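You operate a simulated robot arm through the tools that you are given. There is no shell and no other tool. Be economical: measure what you need, move in short steps, check, and stop when the job is done.

You run a simulated two-armed robot. Do the job below in one go: nothing can be reset, and whatever is moved stays where it is left.

JOB
Seal the pump and pull at least 22 inches of vacuum on the intake gauge.
Fine: black handle in, pump drain shut, intake cap tight; hold the primer button till the needle is there. Leave the other controls as they are.

It is judged by the outcome, as a careful person would: the job done as asked, and still so three seconds after it is handed in. It fails if anything else is knocked over, pushed out of place, dropped, spilled or broken. Lids that push on must go on centred and level and be pressed home; caps that screw on are set level and turned clockwise until they are tight.

ROBOT AND FRAMES
Two 7-joint arms with two-finger grippers on one trunk, hanging from a carriage that runs on a gantry, over the field with the corners [-270, 90.3], [-270, -37.7], [0, -37.7], [0, 90.3] (x, y) and turns from -6.336 to 5.655 rad about z. Base frame: it is fixed where the carriage stands at the start and does not move with it; the origin is on the floor, on the carriage's upright axis, x ahead of it, y to its left, z up. Readings come in cm, rad, newtons and seconds.
The left shoulder is at the start at [4, 15.8, 127], the right one opposite. With the tool pointing down near the work surface each hand reaches from about 10 to 30 cm from the robot's upright axis, wherever it stands, measured 20 degrees to its own side. Places, roughly: black handle [50, -10, 90]; blue pump handle [50, -60, 90]; green pump button [50, 80, 90]; intake cap [50, -40, 90]; intake cap arm [50, -40, 90]; intake gauge [120, 20, 110]; left cap [20, 50, 80]; left cap arm [20, 50, 80]; left drain handle [50, 40, 80]; left grease cap [30, -70, 60]; middle cap [30, 10, 80]; middle cap arm [30, 10, 80]; middle drain handle [50, 30, 80]; open button [50, 80, 80]; orange handle [30, -10, 60]; pressure tap [60, -80, 90]. Payload 1.96 kg a hand.
The TCP of each hand is the grasp point between the finger pads, 2 cm short of the fingertips. In the tool frame z runs along the fingers and y along their closing line. Largest opening 7.2 cm; the body of the gripper starts 3.8 cm behind the TCP.
Orientation is that of the tool frame in the base frame, as a unit quaternion [w, x, y, z]. With the fingers straight down and closing along the base's y, the tool's x points along the base's -x, its y along +y and its z along -z.

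CONTROLS
- The arms move only by the tool arm_command. It takes "left_motion", "right_motion" or both (then of equal length, played together; a hand with none holds still); each is a list of rows, each a list of 7 numbers: the turn, a rotation vector about the tool's x, y, z in rad, then the shift along the tool's x, y, z in cm, then the finger opening in cm, from 0 to 7.2. In form: [[rx, ry, rz, dx, dy, dz, jaw], ...]. A call has 1 to 10 rows; each row is the pose to reach, as a shift and turn from the pose commanded when the call began, along the tool's axes at that moment. Rows are played at 5 a second. More than 5 cm and 0.15 rad between two rows, or a gripper value outside its range, and nothing of the call is played. Where a pose cannot be reached the arm comes as near as it can. A force on the tool above 60 N (or 10 N above the force at the start of the call, whichever is more), or a blocked arm, ends the call early, and 0.2 s more pass. Each finger travels about 4.5 cm/s and halts on what it meets, pressing with about 38 N; the grip force reading is that of the motor and also rises with nothing between the fingers. The clock runs only during rows and for 0.2 s after the last one: add rows that repeat a pose to give the fingers time. It gives the time, the measured TCP pose, the force on the tool (base axes), the opening and the grip force at its end, in the units of the frame above (readings bear some noise), with the torque about the TCP (base axes, N m) and any sound that the robot's microphone picked up.
- Cameras (640 x 400 px; columns grow to the right, rows downward): "scene" is now at [21.87, -1.09, 161.95]; the picture's right is [-0.16, -0.99, 0.00], its down [-0.90, 0.14, -0.40] and it looks along [0.40, -0.06, -0.92] (base axes); focal length 214 px, centre (320, 200). "left" rides on the left gripper at [7.1, -1.9, -8.2] in its tool frame; the picture's right is [0.26, 0.97, 0.00], its down [-0.67, 0.18, -0.72] and it looks along [-0.69, 0.19, 0.70] (tool axes); focal length 280 px, centre (320, 200). "right" rides on the right gripper at [7.1, 1.9, -8.2] in its tool frame; the picture's right is [-0.26, 0.96, 0.00], its down [-0.67, -0.18, -0.72] and it looks along [-0.69, -0.19, 0.70] (tool axes); focal length 280 px, centre (320, 200). There is no depth. A picture from a camera that has moved, and an enlarged one, comes with that camera's place and axes in the base frame and with its lens.
- grab_frame(camera): a new picture of that camera. It takes no simulated time.
- move_column(by): slides the trunk up (or, below 0, down) by that many cm; the arms and the scene camera ride with it, the base frame stays. It gives what a move gives, with no picture.
- drive_base(legs): drives the robot by 1 to 6 legs, each [ahead, left, turn to the left] in cm, cm and rad, along the robot's own axes; the way and the turn of a leg run together, so that a leg with both is an arc; at most 150 cm and 3.142 rad a leg. The arms and the cameras ride along, it lands a little off, and it stops where it bumps. It keeps to its track: a leg is cut to what the track allows. It gives what a move gives.
- pan_tilt(pan, tilt): turns the head with the scene camera to pan (to the left, within 1.501 rad either way) and tilt (down, from -0.506 to 1.204), counted from straight ahead of the robot. It gives what a move gives.
- inspect(camera, box): a new picture of the part [left, top, right, bottom] of that camera's present view, enlarged. It takes no simulated time.
- close_job(): hands the job in; it is judged then, once.

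Go step by step. Nothing tells you exact positions but the pictures and the camera data: compare them with the known pose of the tool, close in by small moves and look again before you grip or let go. The budget is 120 turns and 108 pictures, counting those below and the enlarged ones. Unless the task says otherwise, let go and move clear before handing in, and close with one line.

The tools are called after ">>>" by a JSON object that holds its "fn" and its "kwargs". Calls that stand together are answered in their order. arm_command: Moves the arms, as the interface text tells. Its arguments: {"type":"object","properties":{"left_motion":{"type":"array"},"right_motion":{"type":"array"}},"required":[]} The other tools are called the same way: move_column (by) slides the trunk up or down; drive_base (legs) drives the base; pan_tilt (pan, tilt) turns the head that bears the scene camera; grab_frame (camera) takes a picture; inspect (camera, box) takes an enlarged picture of a part of a camera's view; close_job () hands the job in.

At the start:

```text
clock: 0.0
left_tcp_pos: [36.86, -0.97, 136.25]
left_orientation: [0.0, -0.001, 1.0, -0.001]
left_ft_force: [-0.5, 0.2, -0.5]
left_wrist_torque: [-0.01, 0.01, 0.01]
left_width: 7.18
left_gripper_force: 0.1
right_tcp_pos: [27.73, -38.72, 135.84]
right_orientation: [-0.001, 0.001, 1.0, 0.0]
right_ft_force: [0.0, 0.4, 0.0]
right_wrist_torque: [0.0, 0.0, 0.02]
right_width: 7.19
right_gripper_force: 0.1
trunk travel left (down, up): [-59.4, 24.6]
robot x, y, heading: [0.1, 0.06, -0.001]
head pan, tilt: [-0.157, 1.157]
```

scene: 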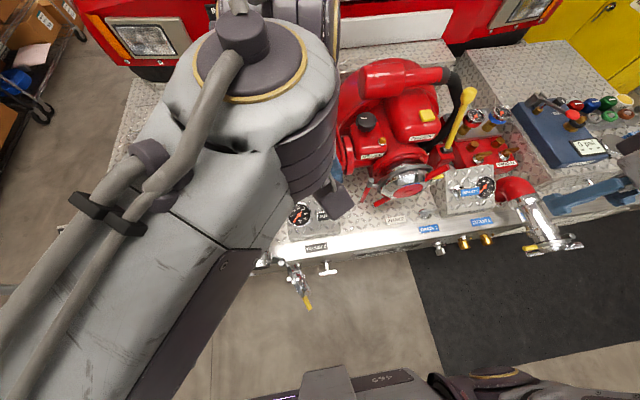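
right: 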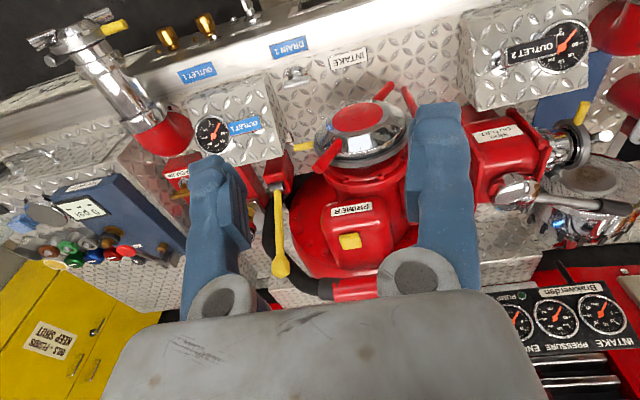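
left: 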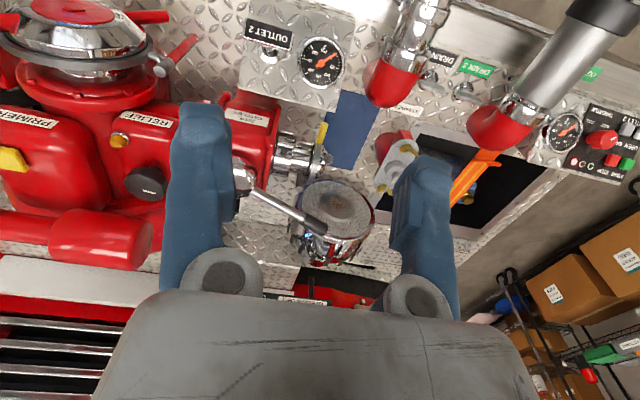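

I see a fire pump panel with my arms above it. I'll back off and look at the whole thing first.

>>> {"fn": "drive_base", "kwargs": {"legs": [[-70, 0, 0]]}}

>>> {"fn": "pan_tilt", "kwargs": {"pan": 0, "tilt": 0.6}}

>>> {"fn": "grab_frame", "kwargs": {"camera": "scene"}}

>>> {"fn": "grab_frame", "kwargs": {"camera": "right"}}

>>> {"fn": "grab_frame", "kwargs": {"camera": "left"}}

```text
clock: 3.8
left_tcp_pos: [-33.1, -1.02, 136.35]
left_orientation: [0.0, 0.002, 1.0, -0.003]
left_ft_force: [0.3, 0.2, -1.0]
left_wrist_torque: [0.02, -0.02, -0.02]
left_width: 7.2
left_gripper_force: 0.1
right_tcp_pos: [-42.37, -38.6, 135.87]
right_orientation: [0.0, 0.002, 1.0, 0.0]
right_ft_force: [0.5, -0.7, -0.3]
right_wrist_torque: [0.03, 0.0, 0.02]
right_width: 7.18
right_gripper_force: 0.0
trunk travel left (down, up): [-59.4, 24.6]
robot x, y, heading: [-70.06, 0.01, 0.001]
head pan, tilt: [-0.157, 1.157]
```

```text
clock: 4.8
left_tcp_pos: [-33.17, -1.03, 136.35]
left_orientation: [0.0, 0.001, 1.0, -0.002]
left_ft_force: [0.5, -0.3, -0.4]
left_wrist_torque: [0.01, 0.01, 0.0]
left_width: 7.22
left_gripper_force: 0.2
right_tcp_pos: [-42.4, -38.63, 135.85]
right_orientation: [-0.001, 0.002, 1.0, 0.0]
right_ft_force: [-0.3, -0.8, 0.7]
right_wrist_torque: [0.02, 0.02, 0.03]
right_width: 7.22
right_gripper_force: 0.0
trunk travel left (down, up): [-59.4, 24.6]
robot x, y, heading: [-70.04, 0.01, -0.003]
head pan, tilt: [0.0, 0.6]
```

```text
104 pictures are left
camera scene: at [-45.09, -0.13, 166.16], right [0.0, -1.0, 0.0], down [-0.57, 0.0, -0.82], along [0.82, 0.0, -0.57], focal length 214 px, centre (320, 200)
```

scene: 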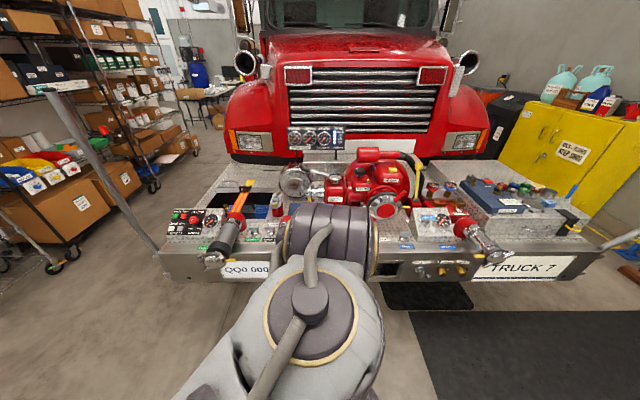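

```text
103 pictures are left
camera right: at [-49.48, -36.61, 144.0], right [0.27, 0.96, 0.0], down [0.67, -0.19, 0.72], along [0.69, -0.19, -0.7], focal length 280 px, centre (320, 200)
```

right: 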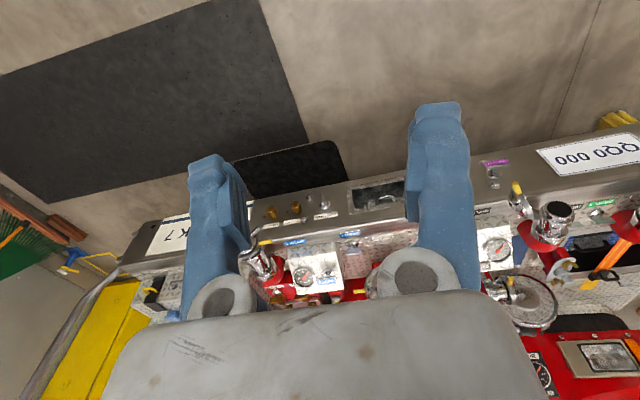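

```text
102 pictures are left
camera left: at [-40.18, -2.96, 144.4], right [-0.26, 0.97, -0.01], down [0.67, 0.19, 0.71], along [0.69, 0.18, -0.7], focal length 280 px, centre (320, 200)
```

left: 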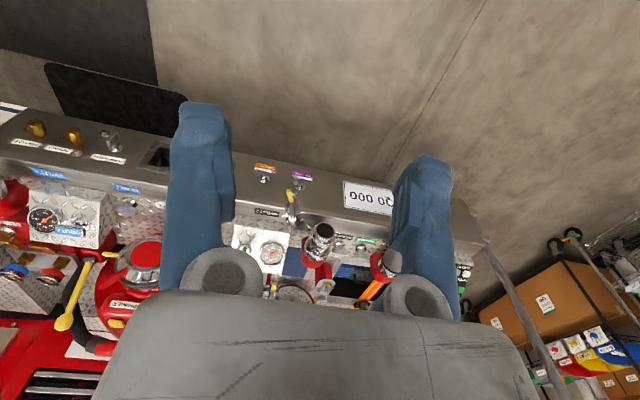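

The pump sits on the truck's front bumper. I'll enlarge the view to identify parts and labels.

>>> {"fn": "inspect", "kwargs": {"camera": "scene", "box": [370, 140, 530, 240]}}

>>> {"fn": "inspect", "kwargs": {"camera": "scene", "box": [270, 110, 430, 210]}}

>>> {"fn": "inspect", "kwargs": {"camera": "scene", "box": [370, 210, 530, 310]}}

```text
4.00 times, centred on (450, 190) of scene
camera zoom: at [-45.09, -0.13, 166.16], right [0.0, -1.0, 0.0], down [-0.57, 0.0, -0.82], along [0.82, 0.0, -0.57], focal length 858 px, centre (-200, 240)
```

zoom: 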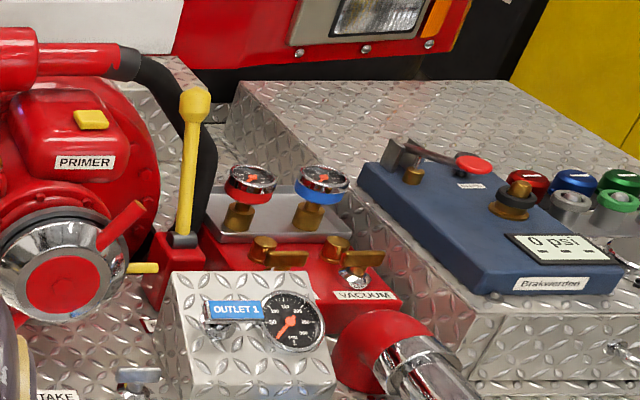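

```text
4.00 times, centred on (350, 160) of scene
camera zoom: at [-45.09, -0.13, 166.16], right [0.0, -1.0, 0.0], down [-0.57, 0.0, -0.82], along [0.82, 0.0, -0.57], focal length 858 px, centre (200, 360)
```

zoom: 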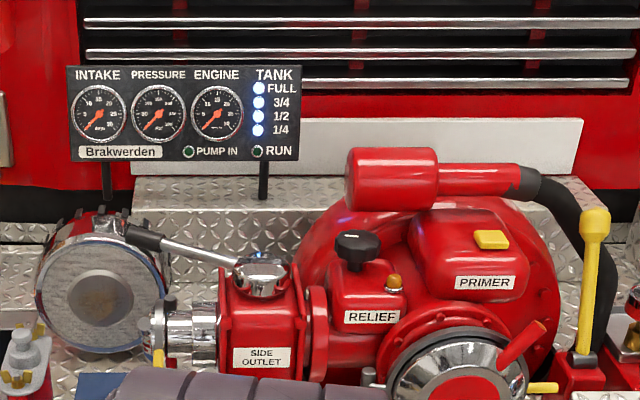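

```text
4.00 times, centred on (450, 260) of scene
camera zoom: at [-45.09, -0.13, 166.16], right [0.0, -1.0, 0.0], down [-0.57, 0.0, -0.82], along [0.82, 0.0, -0.57], focal length 858 px, centre (-200, -40)
```

zoom: 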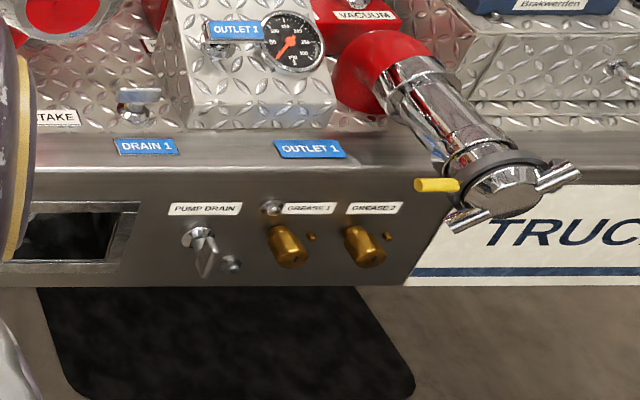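

Left arm hides the middle part. I'll shift left and look past it.

>>> {"fn": "drive_base", "kwargs": {"legs": [[0, 60, 0]]}}

>>> {"fn": "pan_tilt", "kwargs": {"pan": -0.5, "tilt": 0.6}}

>>> {"fn": "grab_frame", "kwargs": {"camera": "scene"}}

```text
clock: 8.2
left_tcp_pos: [-33.1, 58.98, 136.32]
left_orientation: [0.001, 0.0, 1.0, -0.002]
left_ft_force: [1.0, 0.9, 0.3]
left_wrist_torque: [0.01, 0.01, -0.02]
left_width: 7.21
left_gripper_force: 0.0
right_tcp_pos: [-42.04, 21.2, 135.8]
right_orientation: [-0.001, 0.0, 1.0, -0.001]
right_ft_force: [-0.3, -0.3, 0.2]
right_wrist_torque: [-0.02, 0.0, -0.01]
right_width: 7.22
right_gripper_force: 0.1
trunk travel left (down, up): [-59.4, 24.6]
robot x, y, heading: [-69.91, 59.78, 0.003]
head pan, tilt: [0.0, 0.6]
```

```text
clock: 9.1
left_tcp_pos: [-32.95, 59.0, 136.26]
left_orientation: [0.0, 0.0, 1.0, -0.004]
left_ft_force: [0.1, 0.6, -0.1]
left_wrist_torque: [-0.02, 0.01, -0.05]
left_width: 7.2
left_gripper_force: 0.0
right_tcp_pos: [-42.26, 21.37, 135.82]
right_orientation: [0.0, 0.0, 1.0, 0.0]
right_ft_force: [-0.3, 0.4, -0.3]
right_wrist_torque: [0.0, -0.01, 0.02]
right_width: 7.18
right_gripper_force: 0.0
trunk travel left (down, up): [-59.4, 24.6]
robot x, y, heading: [-69.95, 59.69, -0.002]
head pan, tilt: [-0.499, 0.6]
```

```text
98 pictures are left
camera scene: at [-46.04, 55.57, 166.17], right [-0.48, -0.88, 0.0], down [-0.5, 0.27, -0.83], along [0.72, -0.39, -0.56], focal length 214 px, centre (320, 200)
```

scene: 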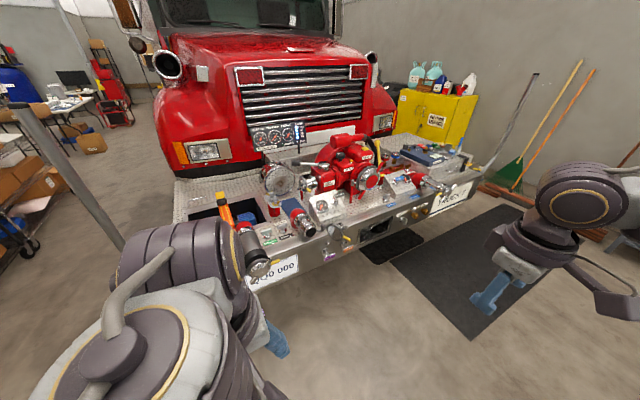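

>>> {"fn": "inspect", "kwargs": {"camera": "scene", "box": [300, 150, 396, 210]}}

>>> {"fn": "inspect", "kwargs": {"camera": "scene", "box": [240, 190, 368, 270]}}

>>> {"fn": "inspect", "kwargs": {"camera": "scene", "box": [350, 160, 478, 240]}}

```text
6.67 times, centred on (348, 180) of scene
camera zoom: at [-46.04, 55.57, 166.17], right [-0.48, -0.88, 0.0], down [-0.5, 0.27, -0.83], along [0.72, -0.39, -0.56], focal length 1430 px, centre (133, 333)
```

zoom: 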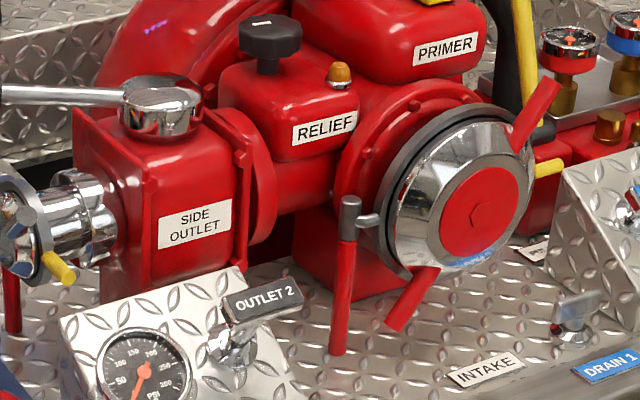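

```text
5.00 times, centred on (304, 230) of scene
camera zoom: at [-46.04, 55.57, 166.17], right [-0.48, -0.88, 0.0], down [-0.5, 0.27, -0.83], along [0.72, -0.39, -0.56], focal length 1072 px, centre (400, 50)
```

zoom: 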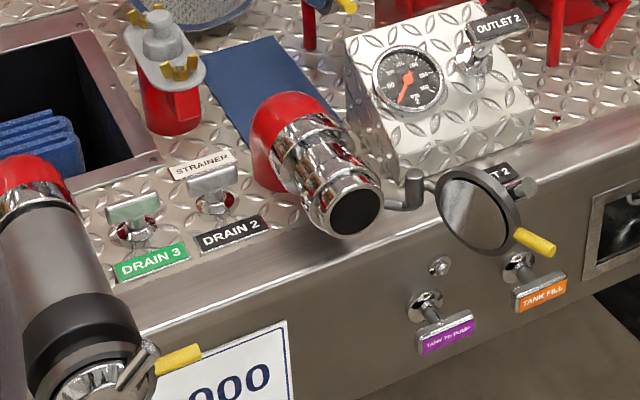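

```text
5.00 times, centred on (414, 200) of scene
camera zoom: at [-46.04, 55.57, 166.17], right [-0.48, -0.88, 0.0], down [-0.5, 0.27, -0.83], along [0.72, -0.39, -0.56], focal length 1072 px, centre (-150, 200)
```

zoom: 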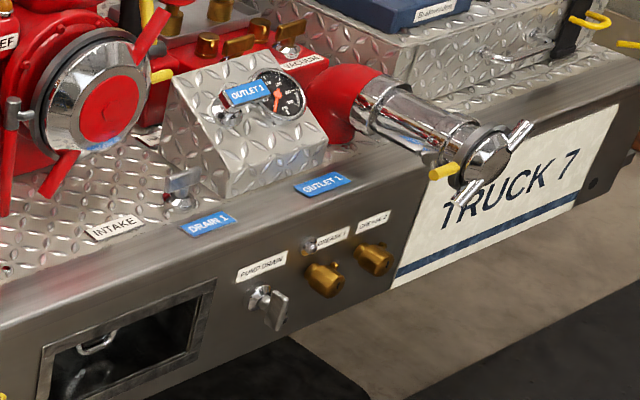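

The black handle is the OUTLET 2 T-handle (~[51,-12,90]), the pump drain is on the bumper face (~[32,-58,64]), the intake cap is ~[55,-40,90], and the yellow primer button ~[76,-45,105]. I'll approach in front of the OUTLET 2 handle with the right hand pitched forward.

>>> {"fn": "drive_base", "kwargs": {"legs": [[0, -54, 0], [50, 0, 0]]}}

>>> {"fn": "arm_command", "kwargs": {"right_motion": [[0, -0.14, 0, 0, 0, 0, 0], [0, -0.28, 0, 0, 0, 0, 0], [0, -0.42, 0, 0, 0, 0, 0], [0, -0.56, 0, 0, 0, 0, 0], [0, -0.7, 0, 0, 0, 0, 0], [0, -0.8, 0, 0, 0, 0, 0]]}}

>>> {"fn": "pan_tilt", "kwargs": {"pan": -0.4, "tilt": 0.8}}

>>> {"fn": "grab_frame", "kwargs": {"camera": "scene"}}

>>> {"fn": "grab_frame", "kwargs": {"camera": "right"}}

```text
clock: 14.8
left_tcp_pos: [17.47, 5.34, 136.28]
left_orientation: [-0.001, -0.004, 1.0, -0.002]
left_ft_force: [0.5, 0.3, -0.8]
left_wrist_torque: [0.02, 0.01, 0.01]
left_width: 7.19
left_gripper_force: 0.1
right_tcp_pos: [8.69, -32.41, 135.85]
right_orientation: [0.0, -0.003, 1.0, 0.0]
right_ft_force: [-0.4, -0.6, -0.7]
right_wrist_torque: [0.03, -0.01, -0.02]
right_width: 7.21
right_gripper_force: 0.0
trunk travel left (down, up): [-59.4, 24.6]
robot x, y, heading: [-19.31, 6.06, 0.002]
head pan, tilt: [-0.499, 0.6]
```

```text
clock: 16.2
left_tcp_pos: [17.54, 5.32, 136.28]
left_orientation: [0.0, -0.003, 1.0, -0.002]
left_ft_force: [-0.8, -0.2, 0.3]
left_wrist_torque: [0.01, 0.01, 0.01]
left_width: 7.21
left_gripper_force: 0.0
right_tcp_pos: [8.65, -32.39, 135.99]
right_orientation: [0.39, -0.003, 0.921, 0.0]
right_ft_force: [0.8, 0.3, 0.4]
right_wrist_torque: [-0.01, 0.01, -0.05]
right_width: 0.0
right_gripper_force: 29.8
trunk travel left (down, up): [-59.4, 24.6]
robot x, y, heading: [-19.14, 6.06, 0.009]
head pan, tilt: [-0.499, 0.6]
```

```text
clock: 16.9
left_tcp_pos: [17.63, 5.24, 136.26]
left_orientation: [0.0, -0.003, 1.0, -0.004]
left_ft_force: [-0.8, -0.3, 0.3]
left_wrist_torque: [-0.02, 0.01, 0.02]
left_width: 7.21
left_gripper_force: 0.1
right_tcp_pos: [8.69, -32.42, 135.88]
right_orientation: [0.389, -0.003, 0.921, 0.001]
right_ft_force: [0.3, -0.5, 0.5]
right_wrist_torque: [-0.01, -0.03, -0.01]
right_width: 0.0
right_gripper_force: 29.3
trunk travel left (down, up): [-59.4, 24.6]
robot x, y, heading: [-19.37, 5.71, 0.003]
head pan, tilt: [-0.4, 0.799]
```

```text
94 pictures are left
camera scene: at [4.21, 2.87, 164.48], right [-0.38, -0.92, 0.0], down [-0.66, 0.28, -0.7], along [0.64, -0.27, -0.72], focal length 214 px, centre (320, 200)
```

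scene: 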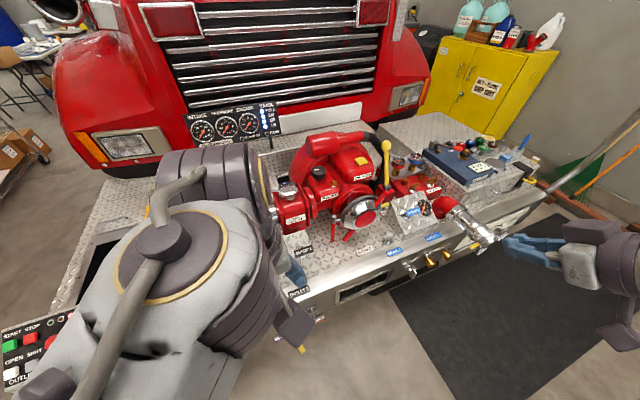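

```text
93 pictures are left
camera right: at [-2.16, -30.52, 136.46], right [0.18, 0.97, 0.19], down [-0.04, -0.18, 0.98], along [0.98, -0.18, 0.01], focal length 280 px, centre (320, 200)
```

right: 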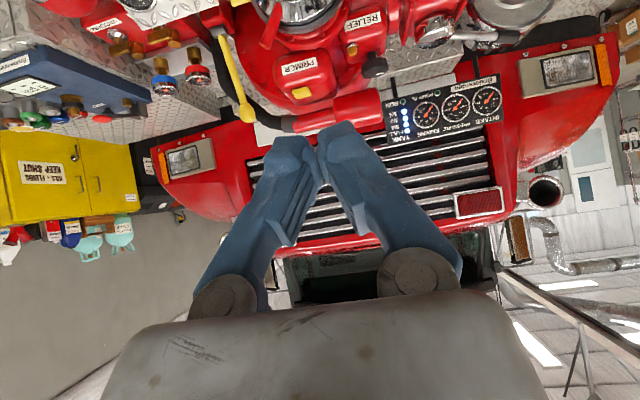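

Right arm pitches well. I'll tuck the left arm aside so the scene camera can see.

>>> {"fn": "arm_command", "kwargs": {"left_motion": [[0, 0, 0, 2, 4, 0, 7.2], [0, 0, 0, 4, 8, 0, 7.2], [0, 0, 0, 6, 12, 0, 7.2], [0, 0, 0, 8, 16, 0, 7.2], [0, 0, 0, 10, 20, 0, 7.2], [0, 0, 0, 12, 24, 0, 7.2], [0, 0, 0, 14, 28, 0, 7.2], [0, 0, 0, 16, 32, 0, 7.2], [0, 0, 0, 18, 36, 0, 7.2]]}}

>>> {"fn": "grab_frame", "kwargs": {"camera": "scene"}}

```text
clock: 18.9
left_tcp_pos: [7.41, 30.22, 127.23]
left_orientation: [-0.001, -0.004, 1.0, -0.002]
left_ft_force: [0.4, 0.0, 0.0]
left_wrist_torque: [0.01, 0.0, -0.02]
left_width: 7.23
left_gripper_force: 0.0
left hand out of reach, approached as far as the arm can: row 4, 5, 6, 7, 8, 9
right_tcp_pos: [8.61, -32.63, 135.86]
right_orientation: [0.389, -0.002, 0.921, 0.0]
right_ft_force: [0.0, -0.5, -0.1]
right_wrist_torque: [0.03, -0.01, 0.02]
right_width: 0.0
right_gripper_force: 29.7
trunk travel left (down, up): [-59.4, 24.6]
robot x, y, heading: [-19.37, 6.14, 0.004]
head pan, tilt: [-0.4, 0.799]
```

```text
92 pictures are left
camera scene: at [4.21, 2.86, 164.48], right [-0.38, -0.92, 0.0], down [-0.66, 0.28, -0.7], along [0.64, -0.27, -0.72], focal length 214 px, centre (320, 200)
```

scene: 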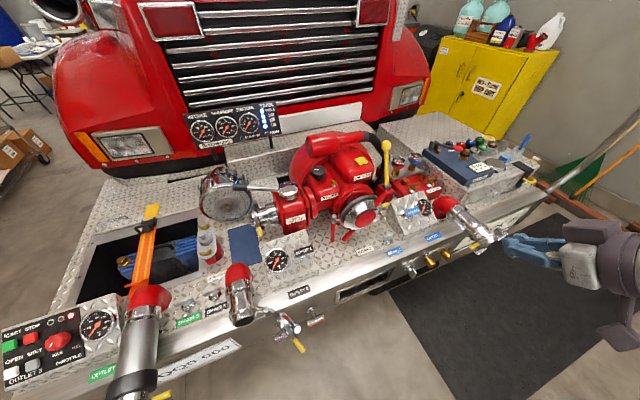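

Clear view now. I'll zoom into the OUTLET 2 handle, the pump drain and the intake cap.

>>> {"fn": "inspect", "kwargs": {"camera": "scene", "box": [250, 225, 346, 285]}}

>>> {"fn": "inspect", "kwargs": {"camera": "scene", "box": [380, 190, 476, 280]}}

>>> {"fn": "inspect", "kwargs": {"camera": "scene", "box": [310, 140, 406, 250]}}

```text
6.67 times, centred on (298, 255) of scene
camera zoom: at [4.21, 2.86, 164.48], right [-0.38, -0.92, 0.0], down [-0.66, 0.28, -0.7], along [0.64, -0.27, -0.72], focal length 1430 px, centre (467, -167)
```

zoom: 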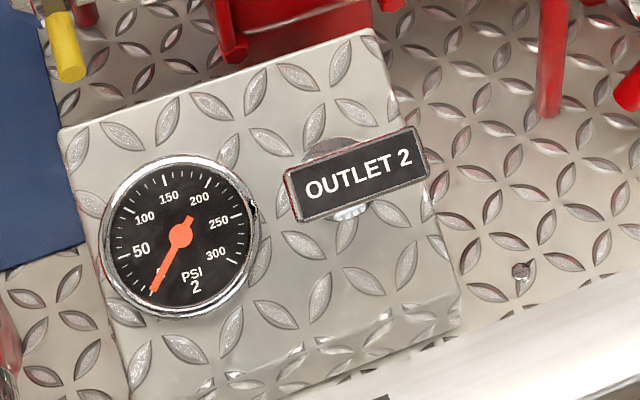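

```text
4.44 times, centred on (428, 235) of scene
camera zoom: at [4.21, 2.86, 164.48], right [-0.38, -0.92, 0.0], down [-0.66, 0.28, -0.7], along [0.64, -0.27, -0.72], focal length 953 px, centre (-160, 44)
```

zoom: 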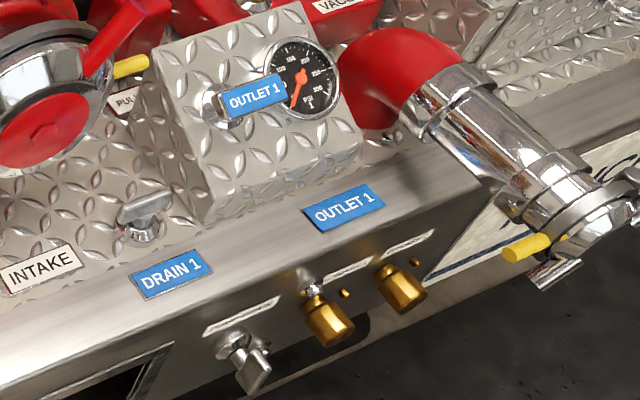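

```text
3.64 times, centred on (358, 195) of scene
camera zoom: at [4.21, 2.86, 164.48], right [-0.38, -0.92, 0.0], down [-0.66, 0.28, -0.7], along [0.64, -0.27, -0.72], focal length 780 px, centre (182, 218)
```

zoom: 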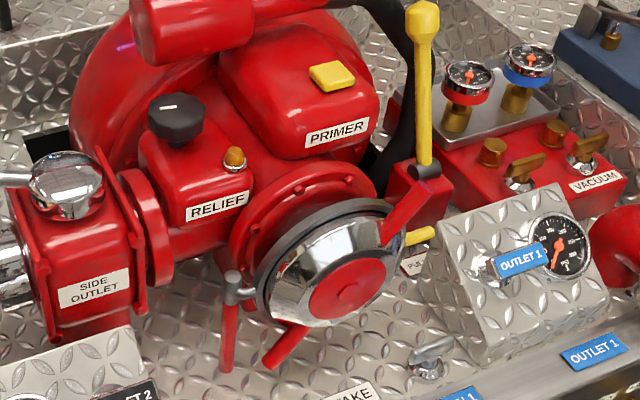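

OUTLET 2 handle is pulled out on its slanted box, about [44,-7.5,95]. I'll drive in and bring the closed right hand near it for a close look.

>>> {"fn": "drive_base", "kwargs": {"legs": [[14, 0, 0]]}}

>>> {"fn": "arm_command", "kwargs": {"right_motion": [[0, 0, 0, 0, 4, 0, 0], [0, 0, 0, 0, 8, 0, 0], [0, 0, 0, 0, 12, 0, 0], [0, 0, 0, 0, 16, 0, 0], [0, 0, 0, 0, 20, 0, 0], [0, 0, 0, 0, 24, 0, 0], [0, 0.1, 0, 2.5, 24, 3, 0], [0, 0.2, 0, 5, 24, 6, 0], [0, 0.2, 0, 7, 24, 8, 0]]}}

>>> {"fn": "grab_frame", "kwargs": {"camera": "right"}}

>>> {"fn": "grab_frame", "kwargs": {"camera": "scene"}}

```text
clock: 20.3
left_tcp_pos: [21.46, 30.24, 127.29]
left_orientation: [0.0, -0.004, 1.0, -0.002]
left_ft_force: [0.8, -0.1, 0.0]
left_wrist_torque: [0.01, 0.02, -0.02]
left_width: 7.24
left_gripper_force: 0.1
right_tcp_pos: [22.66, -32.39, 135.82]
right_orientation: [0.39, -0.002, 0.921, 0.001]
right_ft_force: [0.4, 0.2, -0.2]
right_wrist_torque: [-0.01, -0.01, 0.0]
right_width: 0.0
right_gripper_force: 29.3
trunk travel left (down, up): [-59.4, 24.6]
robot x, y, heading: [-5.12, 6.5, 0.006]
head pan, tilt: [-0.4, 0.799]
```

```text
clock: 22.3
left_tcp_pos: [21.4, 30.28, 127.28]
left_orientation: [0.0, -0.004, 1.0, -0.002]
left_ft_force: [-0.3, -0.1, 0.2]
left_wrist_torque: [0.0, 0.0, -0.02]
left_width: 7.2
left_gripper_force: 0.0
right_tcp_pos: [30.36, -16.5, 116.0]
right_orientation: [0.294, 0.013, 0.956, 0.02]
right_ft_force: [-0.8, 0.9, 0.7]
right_wrist_torque: [-0.03, 0.03, -0.03]
right_width: 0.0
right_gripper_force: 28.8
right hand out of reach, approached as far as the arm can: row 1, 2, 3, 4, 5, 6, 7, 8, 9
trunk travel left (down, up): [-59.4, 24.6]
robot x, y, heading: [-5.3, 6.14, 0.01]
head pan, tilt: [-0.4, 0.799]
```

```text
88 pictures are left
camera right: at [19.97, -14.36, 118.95], right [0.23, 0.95, 0.19], down [0.15, -0.23, 0.96], along [0.96, -0.19, -0.2], focal length 280 px, centre (320, 200)
```

right: 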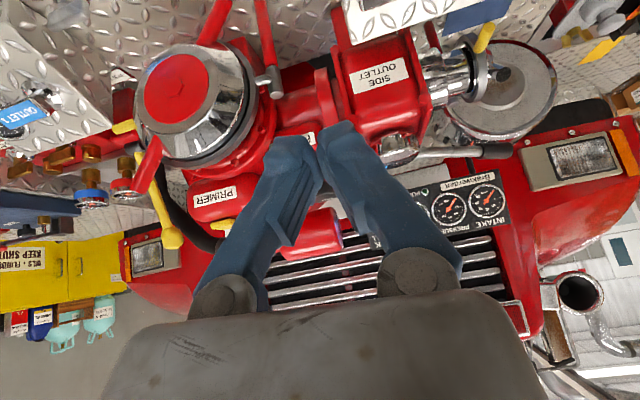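

```text
87 pictures are left
camera scene: at [18.19, 2.95, 164.48], right [-0.38, -0.92, 0.0], down [-0.66, 0.28, -0.7], along [0.64, -0.27, -0.72], focal length 214 px, centre (320, 200)
```

scene: 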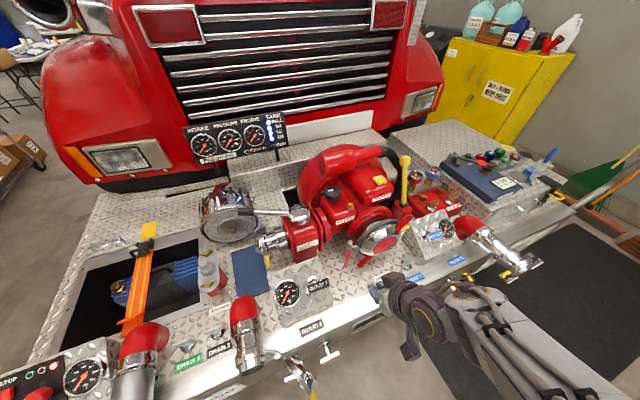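

Handle refined to ~[47.3,-8.4,90.8]. I'll shift the base left so the right hand lines up, then look down on the handle.

>>> {"fn": "drive_base", "kwargs": {"legs": [[0, 10, 0]]}}

>>> {"fn": "arm_command", "kwargs": {"right_motion": [[0, 0, 0, 2, 0, 4, 0], [0, 0, 0, 4, 0, 8, 0], [0, 0, 0, 4, 0, 11, 0]]}}

>>> {"fn": "grab_frame", "kwargs": {"camera": "right"}}

>>> {"fn": "inspect", "kwargs": {"camera": "scene", "box": [240, 220, 400, 340]}}

```text
clock: 23.4
left_tcp_pos: [21.34, 40.06, 127.38]
left_orientation: [-0.001, -0.005, 1.0, -0.003]
left_ft_force: [-0.2, 0.1, 0.4]
left_wrist_torque: [0.0, 0.0, 0.0]
left_width: 7.2
left_gripper_force: 0.0
right_tcp_pos: [30.46, -6.27, 116.31]
right_orientation: [0.297, 0.007, 0.955, 0.022]
right_ft_force: [0.0, 0.3, -0.1]
right_wrist_torque: [-0.03, 0.01, -0.01]
right_width: 0.0
right_gripper_force: 29.1
trunk travel left (down, up): [-59.4, 24.6]
robot x, y, heading: [-5.3, 16.09, 0.004]
head pan, tilt: [-0.4, 0.799]
```

```text
clock: 24.2
left_tcp_pos: [21.39, 40.15, 127.29]
left_orientation: [0.0, -0.004, 1.0, -0.002]
left_ft_force: [0.2, -1.1, -0.1]
left_wrist_torque: [-0.01, 0.03, -0.01]
left_width: 7.2
left_gripper_force: 0.1
right_tcp_pos: [33.49, -5.65, 104.83]
right_orientation: [0.297, 0.008, 0.955, 0.023]
right_ft_force: [-0.4, -0.5, -0.3]
right_wrist_torque: [-0.03, 0.02, 0.0]
right_width: 0.02
right_gripper_force: 30.0
trunk travel left (down, up): [-59.4, 24.6]
robot x, y, heading: [-5.23, 16.22, 0.002]
head pan, tilt: [-0.4, 0.799]
```

```text
86 pictures are left
camera right: at [22.97, -3.79, 107.74], right [0.22, 0.96, 0.19], down [0.15, -0.23, 0.96], along [0.96, -0.18, -0.19], focal length 280 px, centre (320, 200)
```

right: 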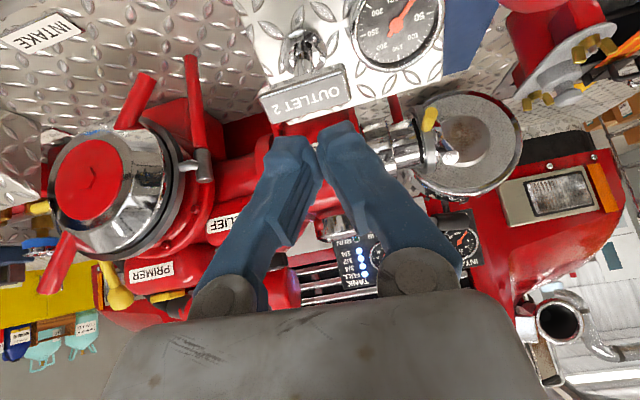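

```text
3.33 times, centred on (320, 280) of scene
camera zoom: at [18.14, 12.82, 164.48], right [-0.38, -0.92, 0.0], down [-0.66, 0.28, -0.7], along [0.64, -0.27, -0.72], focal length 715 px, centre (320, -67)
```

zoom: 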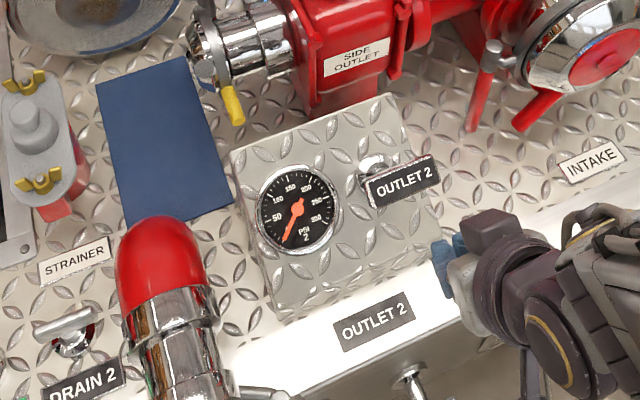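

The handle is at ~[46.3,-8.2,92], and its rod runs into the panel along (.54,0,-.84), almost my tool axis. I'll line up in front of it.

>>> {"fn": "arm_command", "kwargs": {"right_motion": [[0, 0, 0, -2, -2, 3, 0], [0, 0, 0, -3.4, -3.15, 6, 0], [0, 0, 0, -3.4, -3.15, 9, 0], [0, 0, 0, -3.4, -3.15, 11.5, 0]]}}

>>> {"fn": "grab_frame", "kwargs": {"camera": "right"}}

>>> {"fn": "inspect", "kwargs": {"camera": "scene", "box": [240, 220, 400, 340]}}

```text
clock: 25.2
left_tcp_pos: [21.39, 40.09, 127.28]
left_orientation: [0.0, -0.003, 1.0, -0.003]
left_ft_force: [-0.3, 0.4, -0.4]
left_wrist_torque: [0.03, -0.04, 0.03]
left_width: 7.19
left_gripper_force: 0.0
right_tcp_pos: [42.7, -8.62, 97.3]
right_orientation: [0.297, 0.007, 0.955, 0.022]
right_ft_force: [0.0, -0.2, 0.2]
right_wrist_torque: [-0.03, -0.01, -0.01]
right_width: 0.0
right_gripper_force: 29.3
trunk travel left (down, up): [-59.4, 24.6]
robot x, y, heading: [-5.56, 16.18, -0.0]
head pan, tilt: [-0.4, 0.799]
```

```text
84 pictures are left
camera right: at [32.24, -6.66, 100.1], right [0.22, 0.96, 0.19], down [0.15, -0.23, 0.96], along [0.96, -0.18, -0.19], focal length 280 px, centre (320, 200)
```

right: 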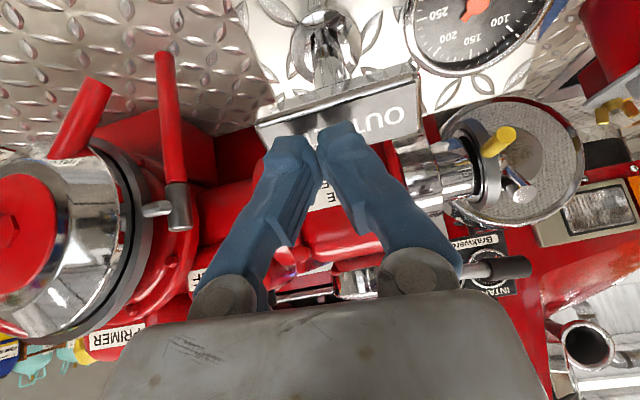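

```text
3.33 times, centred on (320, 280) of scene
camera zoom: at [18.14, 12.82, 164.48], right [-0.38, -0.92, 0.0], down [-0.66, 0.28, -0.7], along [0.64, -0.27, -0.72], focal length 715 px, centre (320, -67)
```

zoom: 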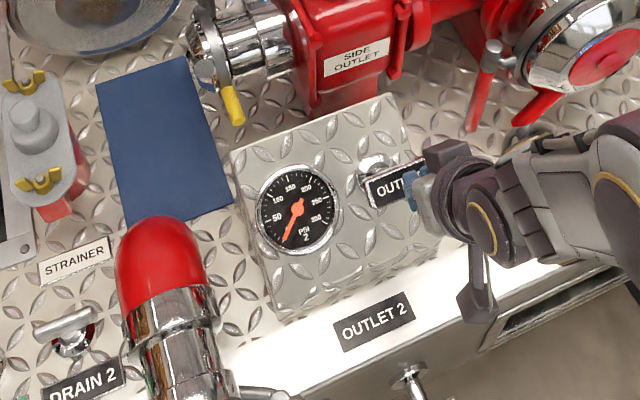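

Tips are aligned except ~1 cm sideways; I'll correct and push in along the tool axis.

>>> {"fn": "arm_command", "kwargs": {"right_motion": [[0, 0, 0, 0, 1, 1, 0], [0, 0, 0, 0, 1, 2.5, 0], [0, 0, 0, 0, 1, 3.5, 0], [0, 0, 0, 0, 1, 4.5, 0], [0, 0, 0, 0, 1, 5.5, 0], [0, 0, 0, 0, 1, 6.5, 0], [0, 0, 0, 0, 1, 7.5, 0]]}}

>>> {"fn": "grab_frame", "kwargs": {"camera": "right"}}

```text
clock: 26.6
left_tcp_pos: [21.09, 40.15, 127.16]
left_orientation: [-0.002, -0.003, 1.0, -0.004]
left_ft_force: [0.0, 0.0, 0.1]
left_wrist_torque: [0.03, 0.0, 0.0]
left_width: 7.19
left_gripper_force: 0.0
right_tcp_pos: [46.0, -7.34, 92.33]
right_orientation: [0.297, 0.007, 0.955, 0.023]
right_ft_force: [-26.4, 0.7, 35.2]
right_wrist_torque: [-0.28, 0.27, -0.01]
right_width: 0.61
right_gripper_force: 29.7
trunk travel left (down, up): [-59.4, 24.6]
robot x, y, heading: [-5.3, 16.06, 0.002]
head pan, tilt: [-0.4, 0.799]
stopped in row 7 (right hand): the force on the tool passed its limit at 83 N (the readings are from after the stop); the commanded pose is now the measured one
```

```text
82 pictures are left
camera right: at [35.62, -5.41, 95.12], right [0.22, 0.96, 0.19], down [0.15, -0.23, 0.96], along [0.97, -0.18, -0.19], focal length 280 px, centre (320, 200)
```

right: 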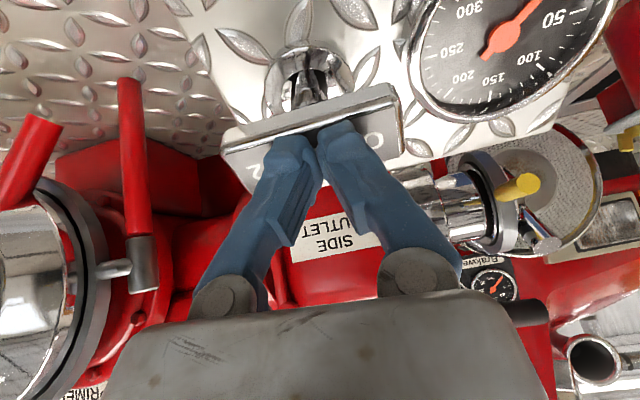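

The handle moved and then force rose. I'll push a little again to see whether it is at its stop.

>>> {"fn": "arm_command", "kwargs": {"right_motion": [[0, 0, 0, 0, 0, 0.4, 0], [0, 0, 0, 0, 0, 0.8, 0], [0, 0, 0, 0, 0, 1.2, 0]]}}

>>> {"fn": "arm_command", "kwargs": {"right_motion": [[0, 0, 0, 0, 0, -3, 0], [0, 0, 0, 0, 0, -6, 0], [0, 0, 0, 0, 0, -10, 0]]}}

>>> {"fn": "grab_frame", "kwargs": {"camera": "right"}}

>>> {"fn": "inspect", "kwargs": {"camera": "scene", "box": [240, 180, 480, 330]}}

```text
clock: 26.9
left_tcp_pos: [20.97, 40.08, 127.14]
left_orientation: [0.0, -0.003, 1.0, -0.004]
left_ft_force: [-0.1, 0.8, -0.6]
left_wrist_torque: [-0.03, -0.01, 0.01]
left_width: 7.21
left_gripper_force: 0.0
right_tcp_pos: [46.11, -7.23, 92.24]
right_orientation: [0.298, 0.007, 0.954, 0.023]
right_ft_force: [-27.8, 0.9, 35.5]
right_wrist_torque: [-0.33, 0.28, 0.0]
right_width: 0.58
right_gripper_force: 29.4
trunk travel left (down, up): [-59.4, 24.6]
robot x, y, heading: [-5.57, 15.87, 0.002]
head pan, tilt: [-0.4, 0.799]
stopped in row 1 (right hand): the force on the tool passed its limit at 71 N (the readings are from after the stop); the commanded pose is now the measured one
```

```text
clock: 27.7
left_tcp_pos: [21.42, 40.07, 127.39]
left_orientation: [0.0, -0.004, 1.0, -0.002]
left_ft_force: [-0.4, -0.7, -0.1]
left_wrist_torque: [0.02, 0.01, -0.02]
left_width: 7.21
left_gripper_force: 0.0
right_tcp_pos: [40.76, -7.59, 100.45]
right_orientation: [0.3, 0.008, 0.954, 0.023]
right_ft_force: [-0.6, -0.1, -0.1]
right_wrist_torque: [-0.01, 0.01, 0.02]
right_width: 0.0
right_gripper_force: 29.3
trunk travel left (down, up): [-59.4, 24.6]
robot x, y, heading: [-4.98, 16.09, 0.003]
head pan, tilt: [-0.4, 0.799]
```

```text
81 pictures are left
camera right: at [30.19, -5.7, 103.26], right [0.21, 0.96, 0.2], down [0.14, -0.23, 0.96], along [0.97, -0.18, -0.19], focal length 280 px, centre (320, 200)
```

right: 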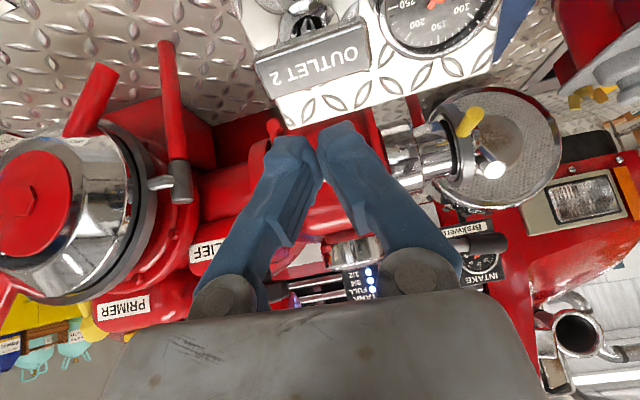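

```text
2.67 times, centred on (360, 255) of scene
camera zoom: at [18.05, 12.79, 164.46], right [-0.39, -0.92, 0.0], down [-0.66, 0.28, -0.7], along [0.64, -0.27, -0.72], focal length 572 px, centre (213, 53)
```

zoom: 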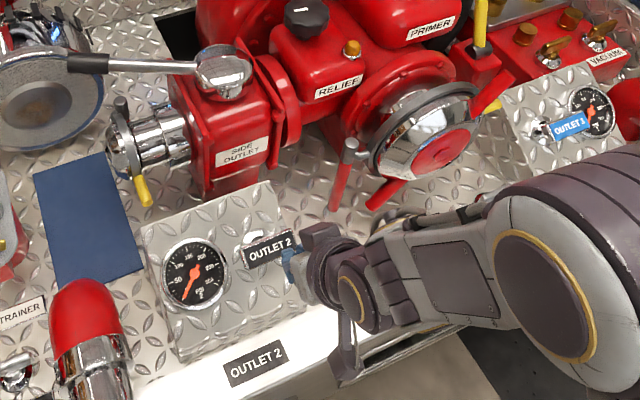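

OUTLET 2 is in at its stop. Next the intake cap (hex centre ~[47.9,-35.3,96.4]); I'll retreat and view it from the front.

>>> {"fn": "arm_command", "kwargs": {"right_motion": [[0, 0, 0, 3, 0, -3, 0], [0, 0, 0, 6, 0, -6, 0], [0, 0, 0, 9, 0, -8, 0]]}}

>>> {"fn": "drive_base", "kwargs": {"legs": [[0, -25, 0]]}}

>>> {"fn": "grab_frame", "kwargs": {"camera": "right"}}

>>> {"fn": "grab_frame", "kwargs": {"camera": "scene"}}

```text
clock: 28.5
left_tcp_pos: [21.45, 40.24, 127.25]
left_orientation: [0.0, -0.004, 1.0, -0.002]
left_ft_force: [0.4, 0.3, -0.1]
left_wrist_torque: [-0.02, 0.0, -0.02]
left_width: 7.19
left_gripper_force: 0.0
right_tcp_pos: [28.71, -7.52, 102.08]
right_orientation: [0.3, 0.008, 0.954, 0.023]
right_ft_force: [-0.2, 0.0, -0.5]
right_wrist_torque: [0.04, 0.01, 0.02]
right_width: 0.0
right_gripper_force: 29.2
trunk travel left (down, up): [-59.4, 24.6]
robot x, y, heading: [-5.48, 15.82, 0.003]
head pan, tilt: [-0.4, 0.799]
```

```text
clock: 30.3
left_tcp_pos: [21.47, 15.1, 127.29]
left_orientation: [0.001, -0.004, 1.0, -0.003]
left_ft_force: [0.0, -0.8, -0.3]
left_wrist_torque: [0.01, 0.0, 0.03]
left_width: 7.18
left_gripper_force: 0.1
right_tcp_pos: [28.97, -32.41, 102.0]
right_orientation: [0.299, 0.007, 0.954, 0.023]
right_ft_force: [-0.7, 0.1, -0.5]
right_wrist_torque: [-0.04, 0.01, -0.04]
right_width: 0.0
right_gripper_force: 29.4
trunk travel left (down, up): [-59.4, 24.6]
robot x, y, heading: [-5.17, -8.78, 0.005]
head pan, tilt: [-0.4, 0.799]
```

```text
79 pictures are left
camera right: at [18.42, -30.64, 104.74], right [0.21, 0.96, 0.2], down [0.14, -0.23, 0.96], along [0.97, -0.18, -0.19], focal length 280 px, centre (320, 200)
```

right: 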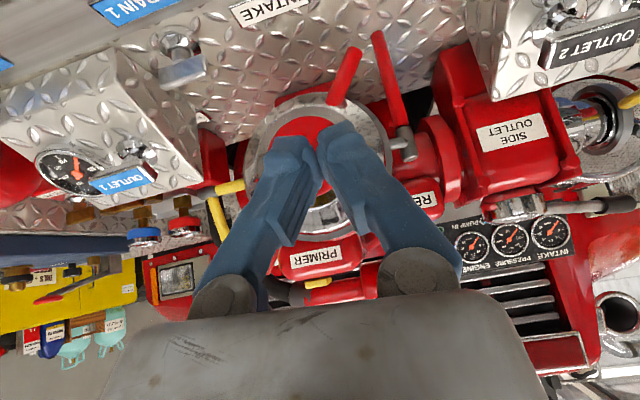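

```text
78 pictures are left
camera scene: at [18.15, -12.17, 164.48], right [-0.39, -0.92, 0.0], down [-0.66, 0.28, -0.7], along [0.64, -0.27, -0.72], focal length 214 px, centre (320, 200)
```

scene: 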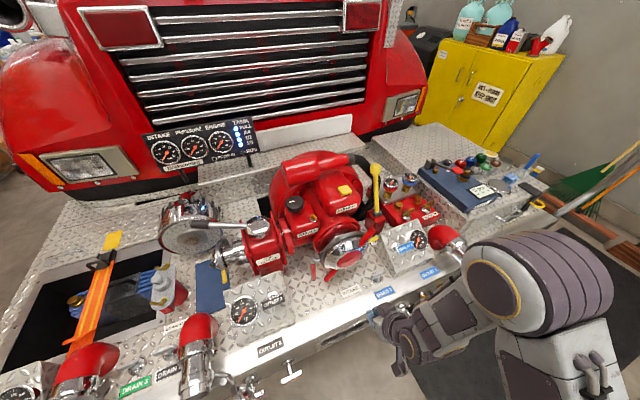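

>>> {"fn": "inspect", "kwargs": {"camera": "scene", "box": [280, 200, 440, 300]}}

>>> {"fn": "drive_base", "kwargs": {"legs": [[0, -13, 0]]}}

>>> {"fn": "grab_frame", "kwargs": {"camera": "right"}}

```text
4.00 times, centred on (360, 250) of scene
camera zoom: at [18.15, -12.17, 164.48], right [-0.39, -0.92, 0.0], down [-0.66, 0.28, -0.7], along [0.64, -0.27, -0.72], focal length 858 px, centre (160, 0)
```

zoom: 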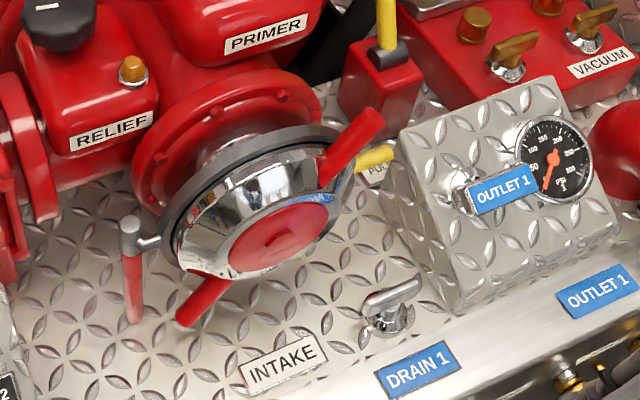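

```text
clock: 31.6
left_tcp_pos: [21.49, 2.12, 127.32]
left_orientation: [0.0, -0.003, 1.0, -0.003]
left_ft_force: [-0.4, -0.1, 0.3]
left_wrist_torque: [0.02, -0.02, -0.02]
left_width: 7.2
left_gripper_force: 0.0
right_tcp_pos: [28.92, -45.39, 101.9]
right_orientation: [0.299, 0.008, 0.954, 0.023]
right_ft_force: [0.1, -0.3, 0.4]
right_wrist_torque: [0.0, 0.01, 0.02]
right_width: 0.0
right_gripper_force: 28.8
trunk travel left (down, up): [-59.4, 24.6]
robot x, y, heading: [-5.45, -21.63, 0.006]
head pan, tilt: [-0.4, 0.799]
```

```text
76 pictures are left
camera right: at [18.43, -43.59, 104.74], right [0.22, 0.96, 0.2], down [0.14, -0.23, 0.96], along [0.97, -0.18, -0.19], focal length 280 px, centre (320, 200)
```

right: 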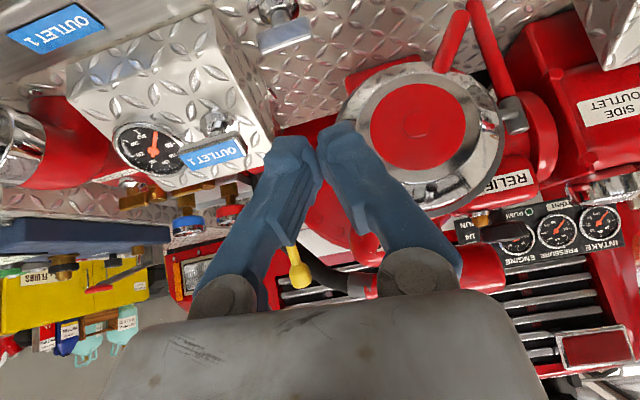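

The cap axis is horizontal (facing −x), centre ~[48.5,-36.8,94.5], with two red handles; the upper-right one (from the front) has its tip near [51,-45.6,105.8]. I'll bring closed fingers just above/left of it to push it clockwise.

>>> {"fn": "drive_base", "kwargs": {"legs": [[5, 0, 0]]}}

>>> {"fn": "arm_command", "kwargs": {"right_motion": [[0, 0, 0, -1.5, 1.5, -2.1, 0], [0, 0, 0, -3, 3, -4.2, 0], [0, 0, 0, -4.4, 4.5, -6.4, 0], [0, 0, 0, -7.1, 4.5, -4.5, 0], [0, 0, 0, -9.8, 4.5, -2.7, 0], [0, 0, 0, -12.5, 4.5, -0.8, 0], [0, 0, 0, -15.1, 4.5, 1, 0]]}}

>>> {"fn": "grab_frame", "kwargs": {"camera": "right"}}

>>> {"fn": "inspect", "kwargs": {"camera": "scene", "box": [260, 180, 420, 300]}}

```text
clock: 32.5
left_tcp_pos: [26.42, 2.19, 127.39]
left_orientation: [0.0, -0.003, 1.0, -0.002]
left_ft_force: [0.1, -0.4, 0.5]
left_wrist_torque: [0.0, 0.0, 0.01]
left_width: 7.19
left_gripper_force: 0.0
right_tcp_pos: [33.87, -45.36, 102.04]
right_orientation: [0.299, 0.009, 0.954, 0.023]
right_ft_force: [0.2, -0.6, 0.1]
right_wrist_torque: [0.01, 0.03, 0.01]
right_width: 0.0
right_gripper_force: 29.8
trunk travel left (down, up): [-59.4, 24.6]
robot x, y, heading: [-0.35, -21.62, 0.001]
head pan, tilt: [-0.4, 0.799]
```

```text
clock: 34.1
left_tcp_pos: [26.5, 2.27, 127.4]
left_orientation: [0.0, -0.002, 1.0, -0.002]
left_ft_force: [-0.2, -0.8, 0.1]
left_wrist_torque: [0.01, -0.01, -0.03]
left_width: 7.22
left_gripper_force: 0.0
right_tcp_pos: [46.99, -41.25, 109.9]
right_orientation: [0.3, 0.008, 0.954, 0.023]
right_ft_force: [-0.2, -0.7, 0.1]
right_wrist_torque: [0.01, -0.01, 0.0]
right_width: 0.0
right_gripper_force: 29.3
right hand out of reach, approached as far as the arm can: row 2, 3
trunk travel left (down, up): [-59.4, 24.6]
robot x, y, heading: [-0.39, -21.82, 0.001]
head pan, tilt: [-0.4, 0.799]
```

```text
75 pictures are left
camera right: at [36.52, -39.35, 112.8], right [0.21, 0.96, 0.2], down [0.14, -0.23, 0.96], along [0.97, -0.18, -0.19], focal length 280 px, centre (320, 200)
```

right: 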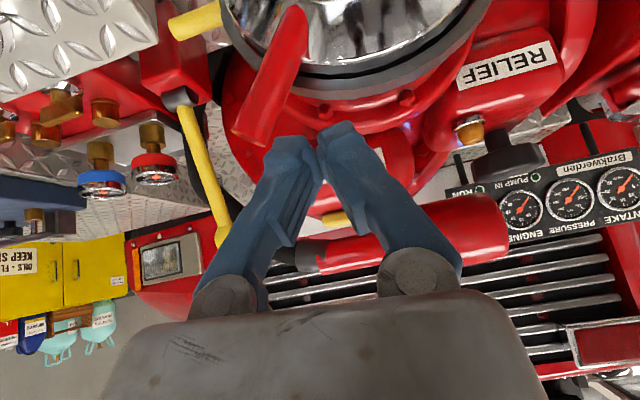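

```text
3.33 times, centred on (340, 240) of scene
camera zoom: at [23.15, -25.08, 164.48], right [-0.39, -0.92, 0.0], down [-0.66, 0.28, -0.7], along [0.64, -0.27, -0.72], focal length 715 px, centre (253, 67)
```

zoom: 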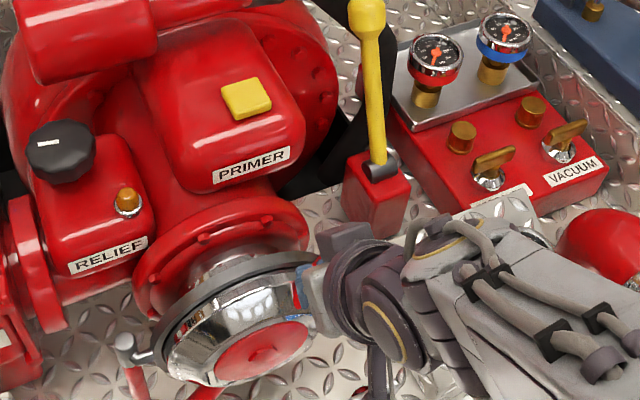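

Refined: handle tip is ~[53,-46.8,103]. I'll set the fingertips just up-left of it and check.

>>> {"fn": "arm_command", "kwargs": {"right_motion": [[0, 0, 0, -2.1, -1, 2, 0], [0, 0, 0, -2.1, -2.9, 4.5, 0], [0, 0, 0, -2.1, -2.9, 6.5, 0]]}}

>>> {"fn": "grab_frame", "kwargs": {"camera": "right"}}

>>> {"fn": "inspect", "kwargs": {"camera": "scene", "box": [290, 200, 390, 280]}}

```text
clock: 34.9
left_tcp_pos: [26.37, 2.26, 127.27]
left_orientation: [0.001, -0.004, 1.0, -0.002]
left_ft_force: [0.5, -0.7, -0.5]
left_wrist_torque: [0.01, -0.01, 0.01]
left_width: 7.2
left_gripper_force: 0.1
right_tcp_pos: [52.37, -44.1, 105.8]
right_orientation: [0.299, 0.007, 0.954, 0.024]
right_ft_force: [0.6, 1.6, 0.9]
right_wrist_torque: [-0.02, 0.01, 0.0]
right_width: 0.01
right_gripper_force: 29.6
trunk travel left (down, up): [-59.4, 24.6]
robot x, y, heading: [-0.59, -21.94, 0.001]
head pan, tilt: [-0.4, 0.799]
```

```text
73 pictures are left
camera right: at [41.89, -42.14, 108.48], right [0.22, 0.96, 0.2], down [0.14, -0.23, 0.96], along [0.97, -0.18, -0.19], focal length 280 px, centre (320, 200)
```

right: 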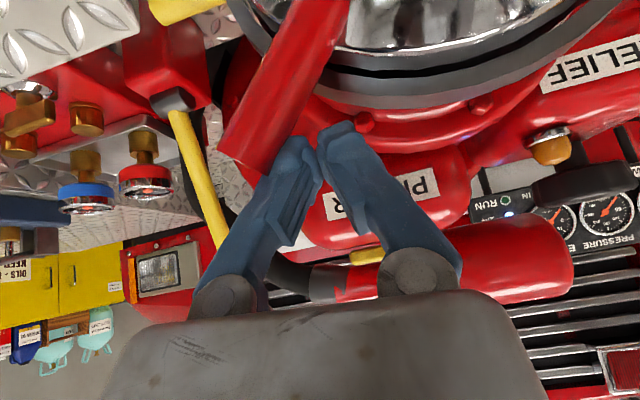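

```text
5.00 times, centred on (340, 240) of scene
camera zoom: at [23.15, -25.08, 164.48], right [-0.39, -0.92, 0.0], down [-0.66, 0.28, -0.7], along [0.64, -0.27, -0.72], focal length 1072 px, centre (220, 0)
```

zoom: 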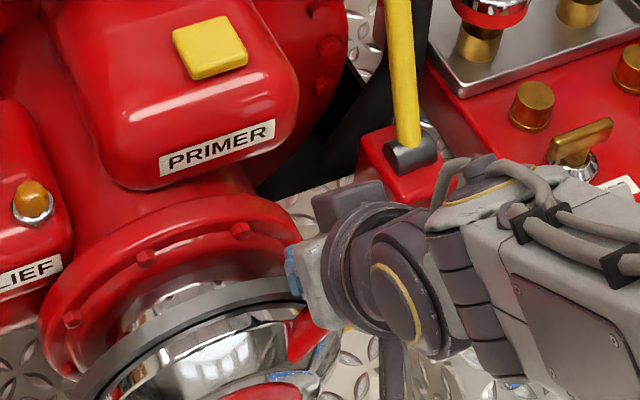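

Fingers sit just up-left of the handle. I'll push it clockwise along the arc.

>>> {"fn": "arm_command", "kwargs": {"right_motion": [[0, 0, 0, 0.59, -0.75, 0.86, 0], [0, 0, 0, 0.98, -1.59, 1.42, 0], [0, 0, 0, 1.42, -2.33, 2.04, 0], [0, 0, 0, 1.88, -3.04, 2.71, 0], [0, 0, 0, 2.38, -3.67, 3.43, 0]]}}

>>> {"fn": "grab_frame", "kwargs": {"camera": "right"}}

```text
clock: 36.1
left_tcp_pos: [26.55, 2.23, 127.41]
left_orientation: [0.001, -0.003, 1.0, -0.003]
left_ft_force: [0.4, 0.9, -0.7]
left_wrist_torque: [0.01, 0.01, -0.02]
left_width: 7.2
left_gripper_force: 0.0
right_tcp_pos: [52.61, -47.3, 101.55]
right_orientation: [0.302, 0.008, 0.953, 0.024]
right_ft_force: [6.6, 5.6, 8.7]
right_wrist_torque: [-0.01, -0.05, 0.02]
right_width: 0.0
right_gripper_force: 30.0
trunk travel left (down, up): [-59.4, 24.6]
robot x, y, heading: [-0.88, -21.78, -0.0]
head pan, tilt: [-0.4, 0.799]
```

```text
71 pictures are left
camera right: at [42.07, -45.46, 104.25], right [0.21, 0.96, 0.2], down [0.14, -0.23, 0.96], along [0.97, -0.18, -0.18], focal length 280 px, centre (320, 200)
```

right: 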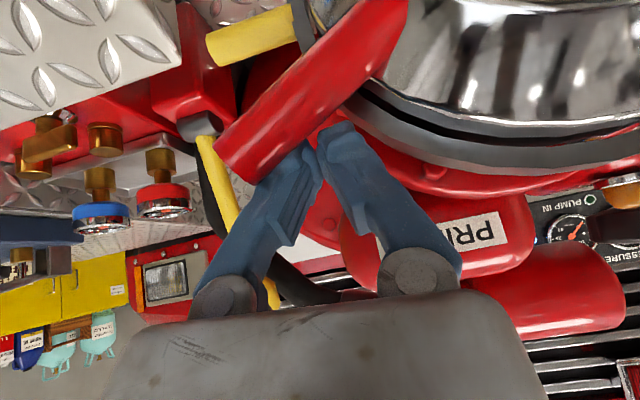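

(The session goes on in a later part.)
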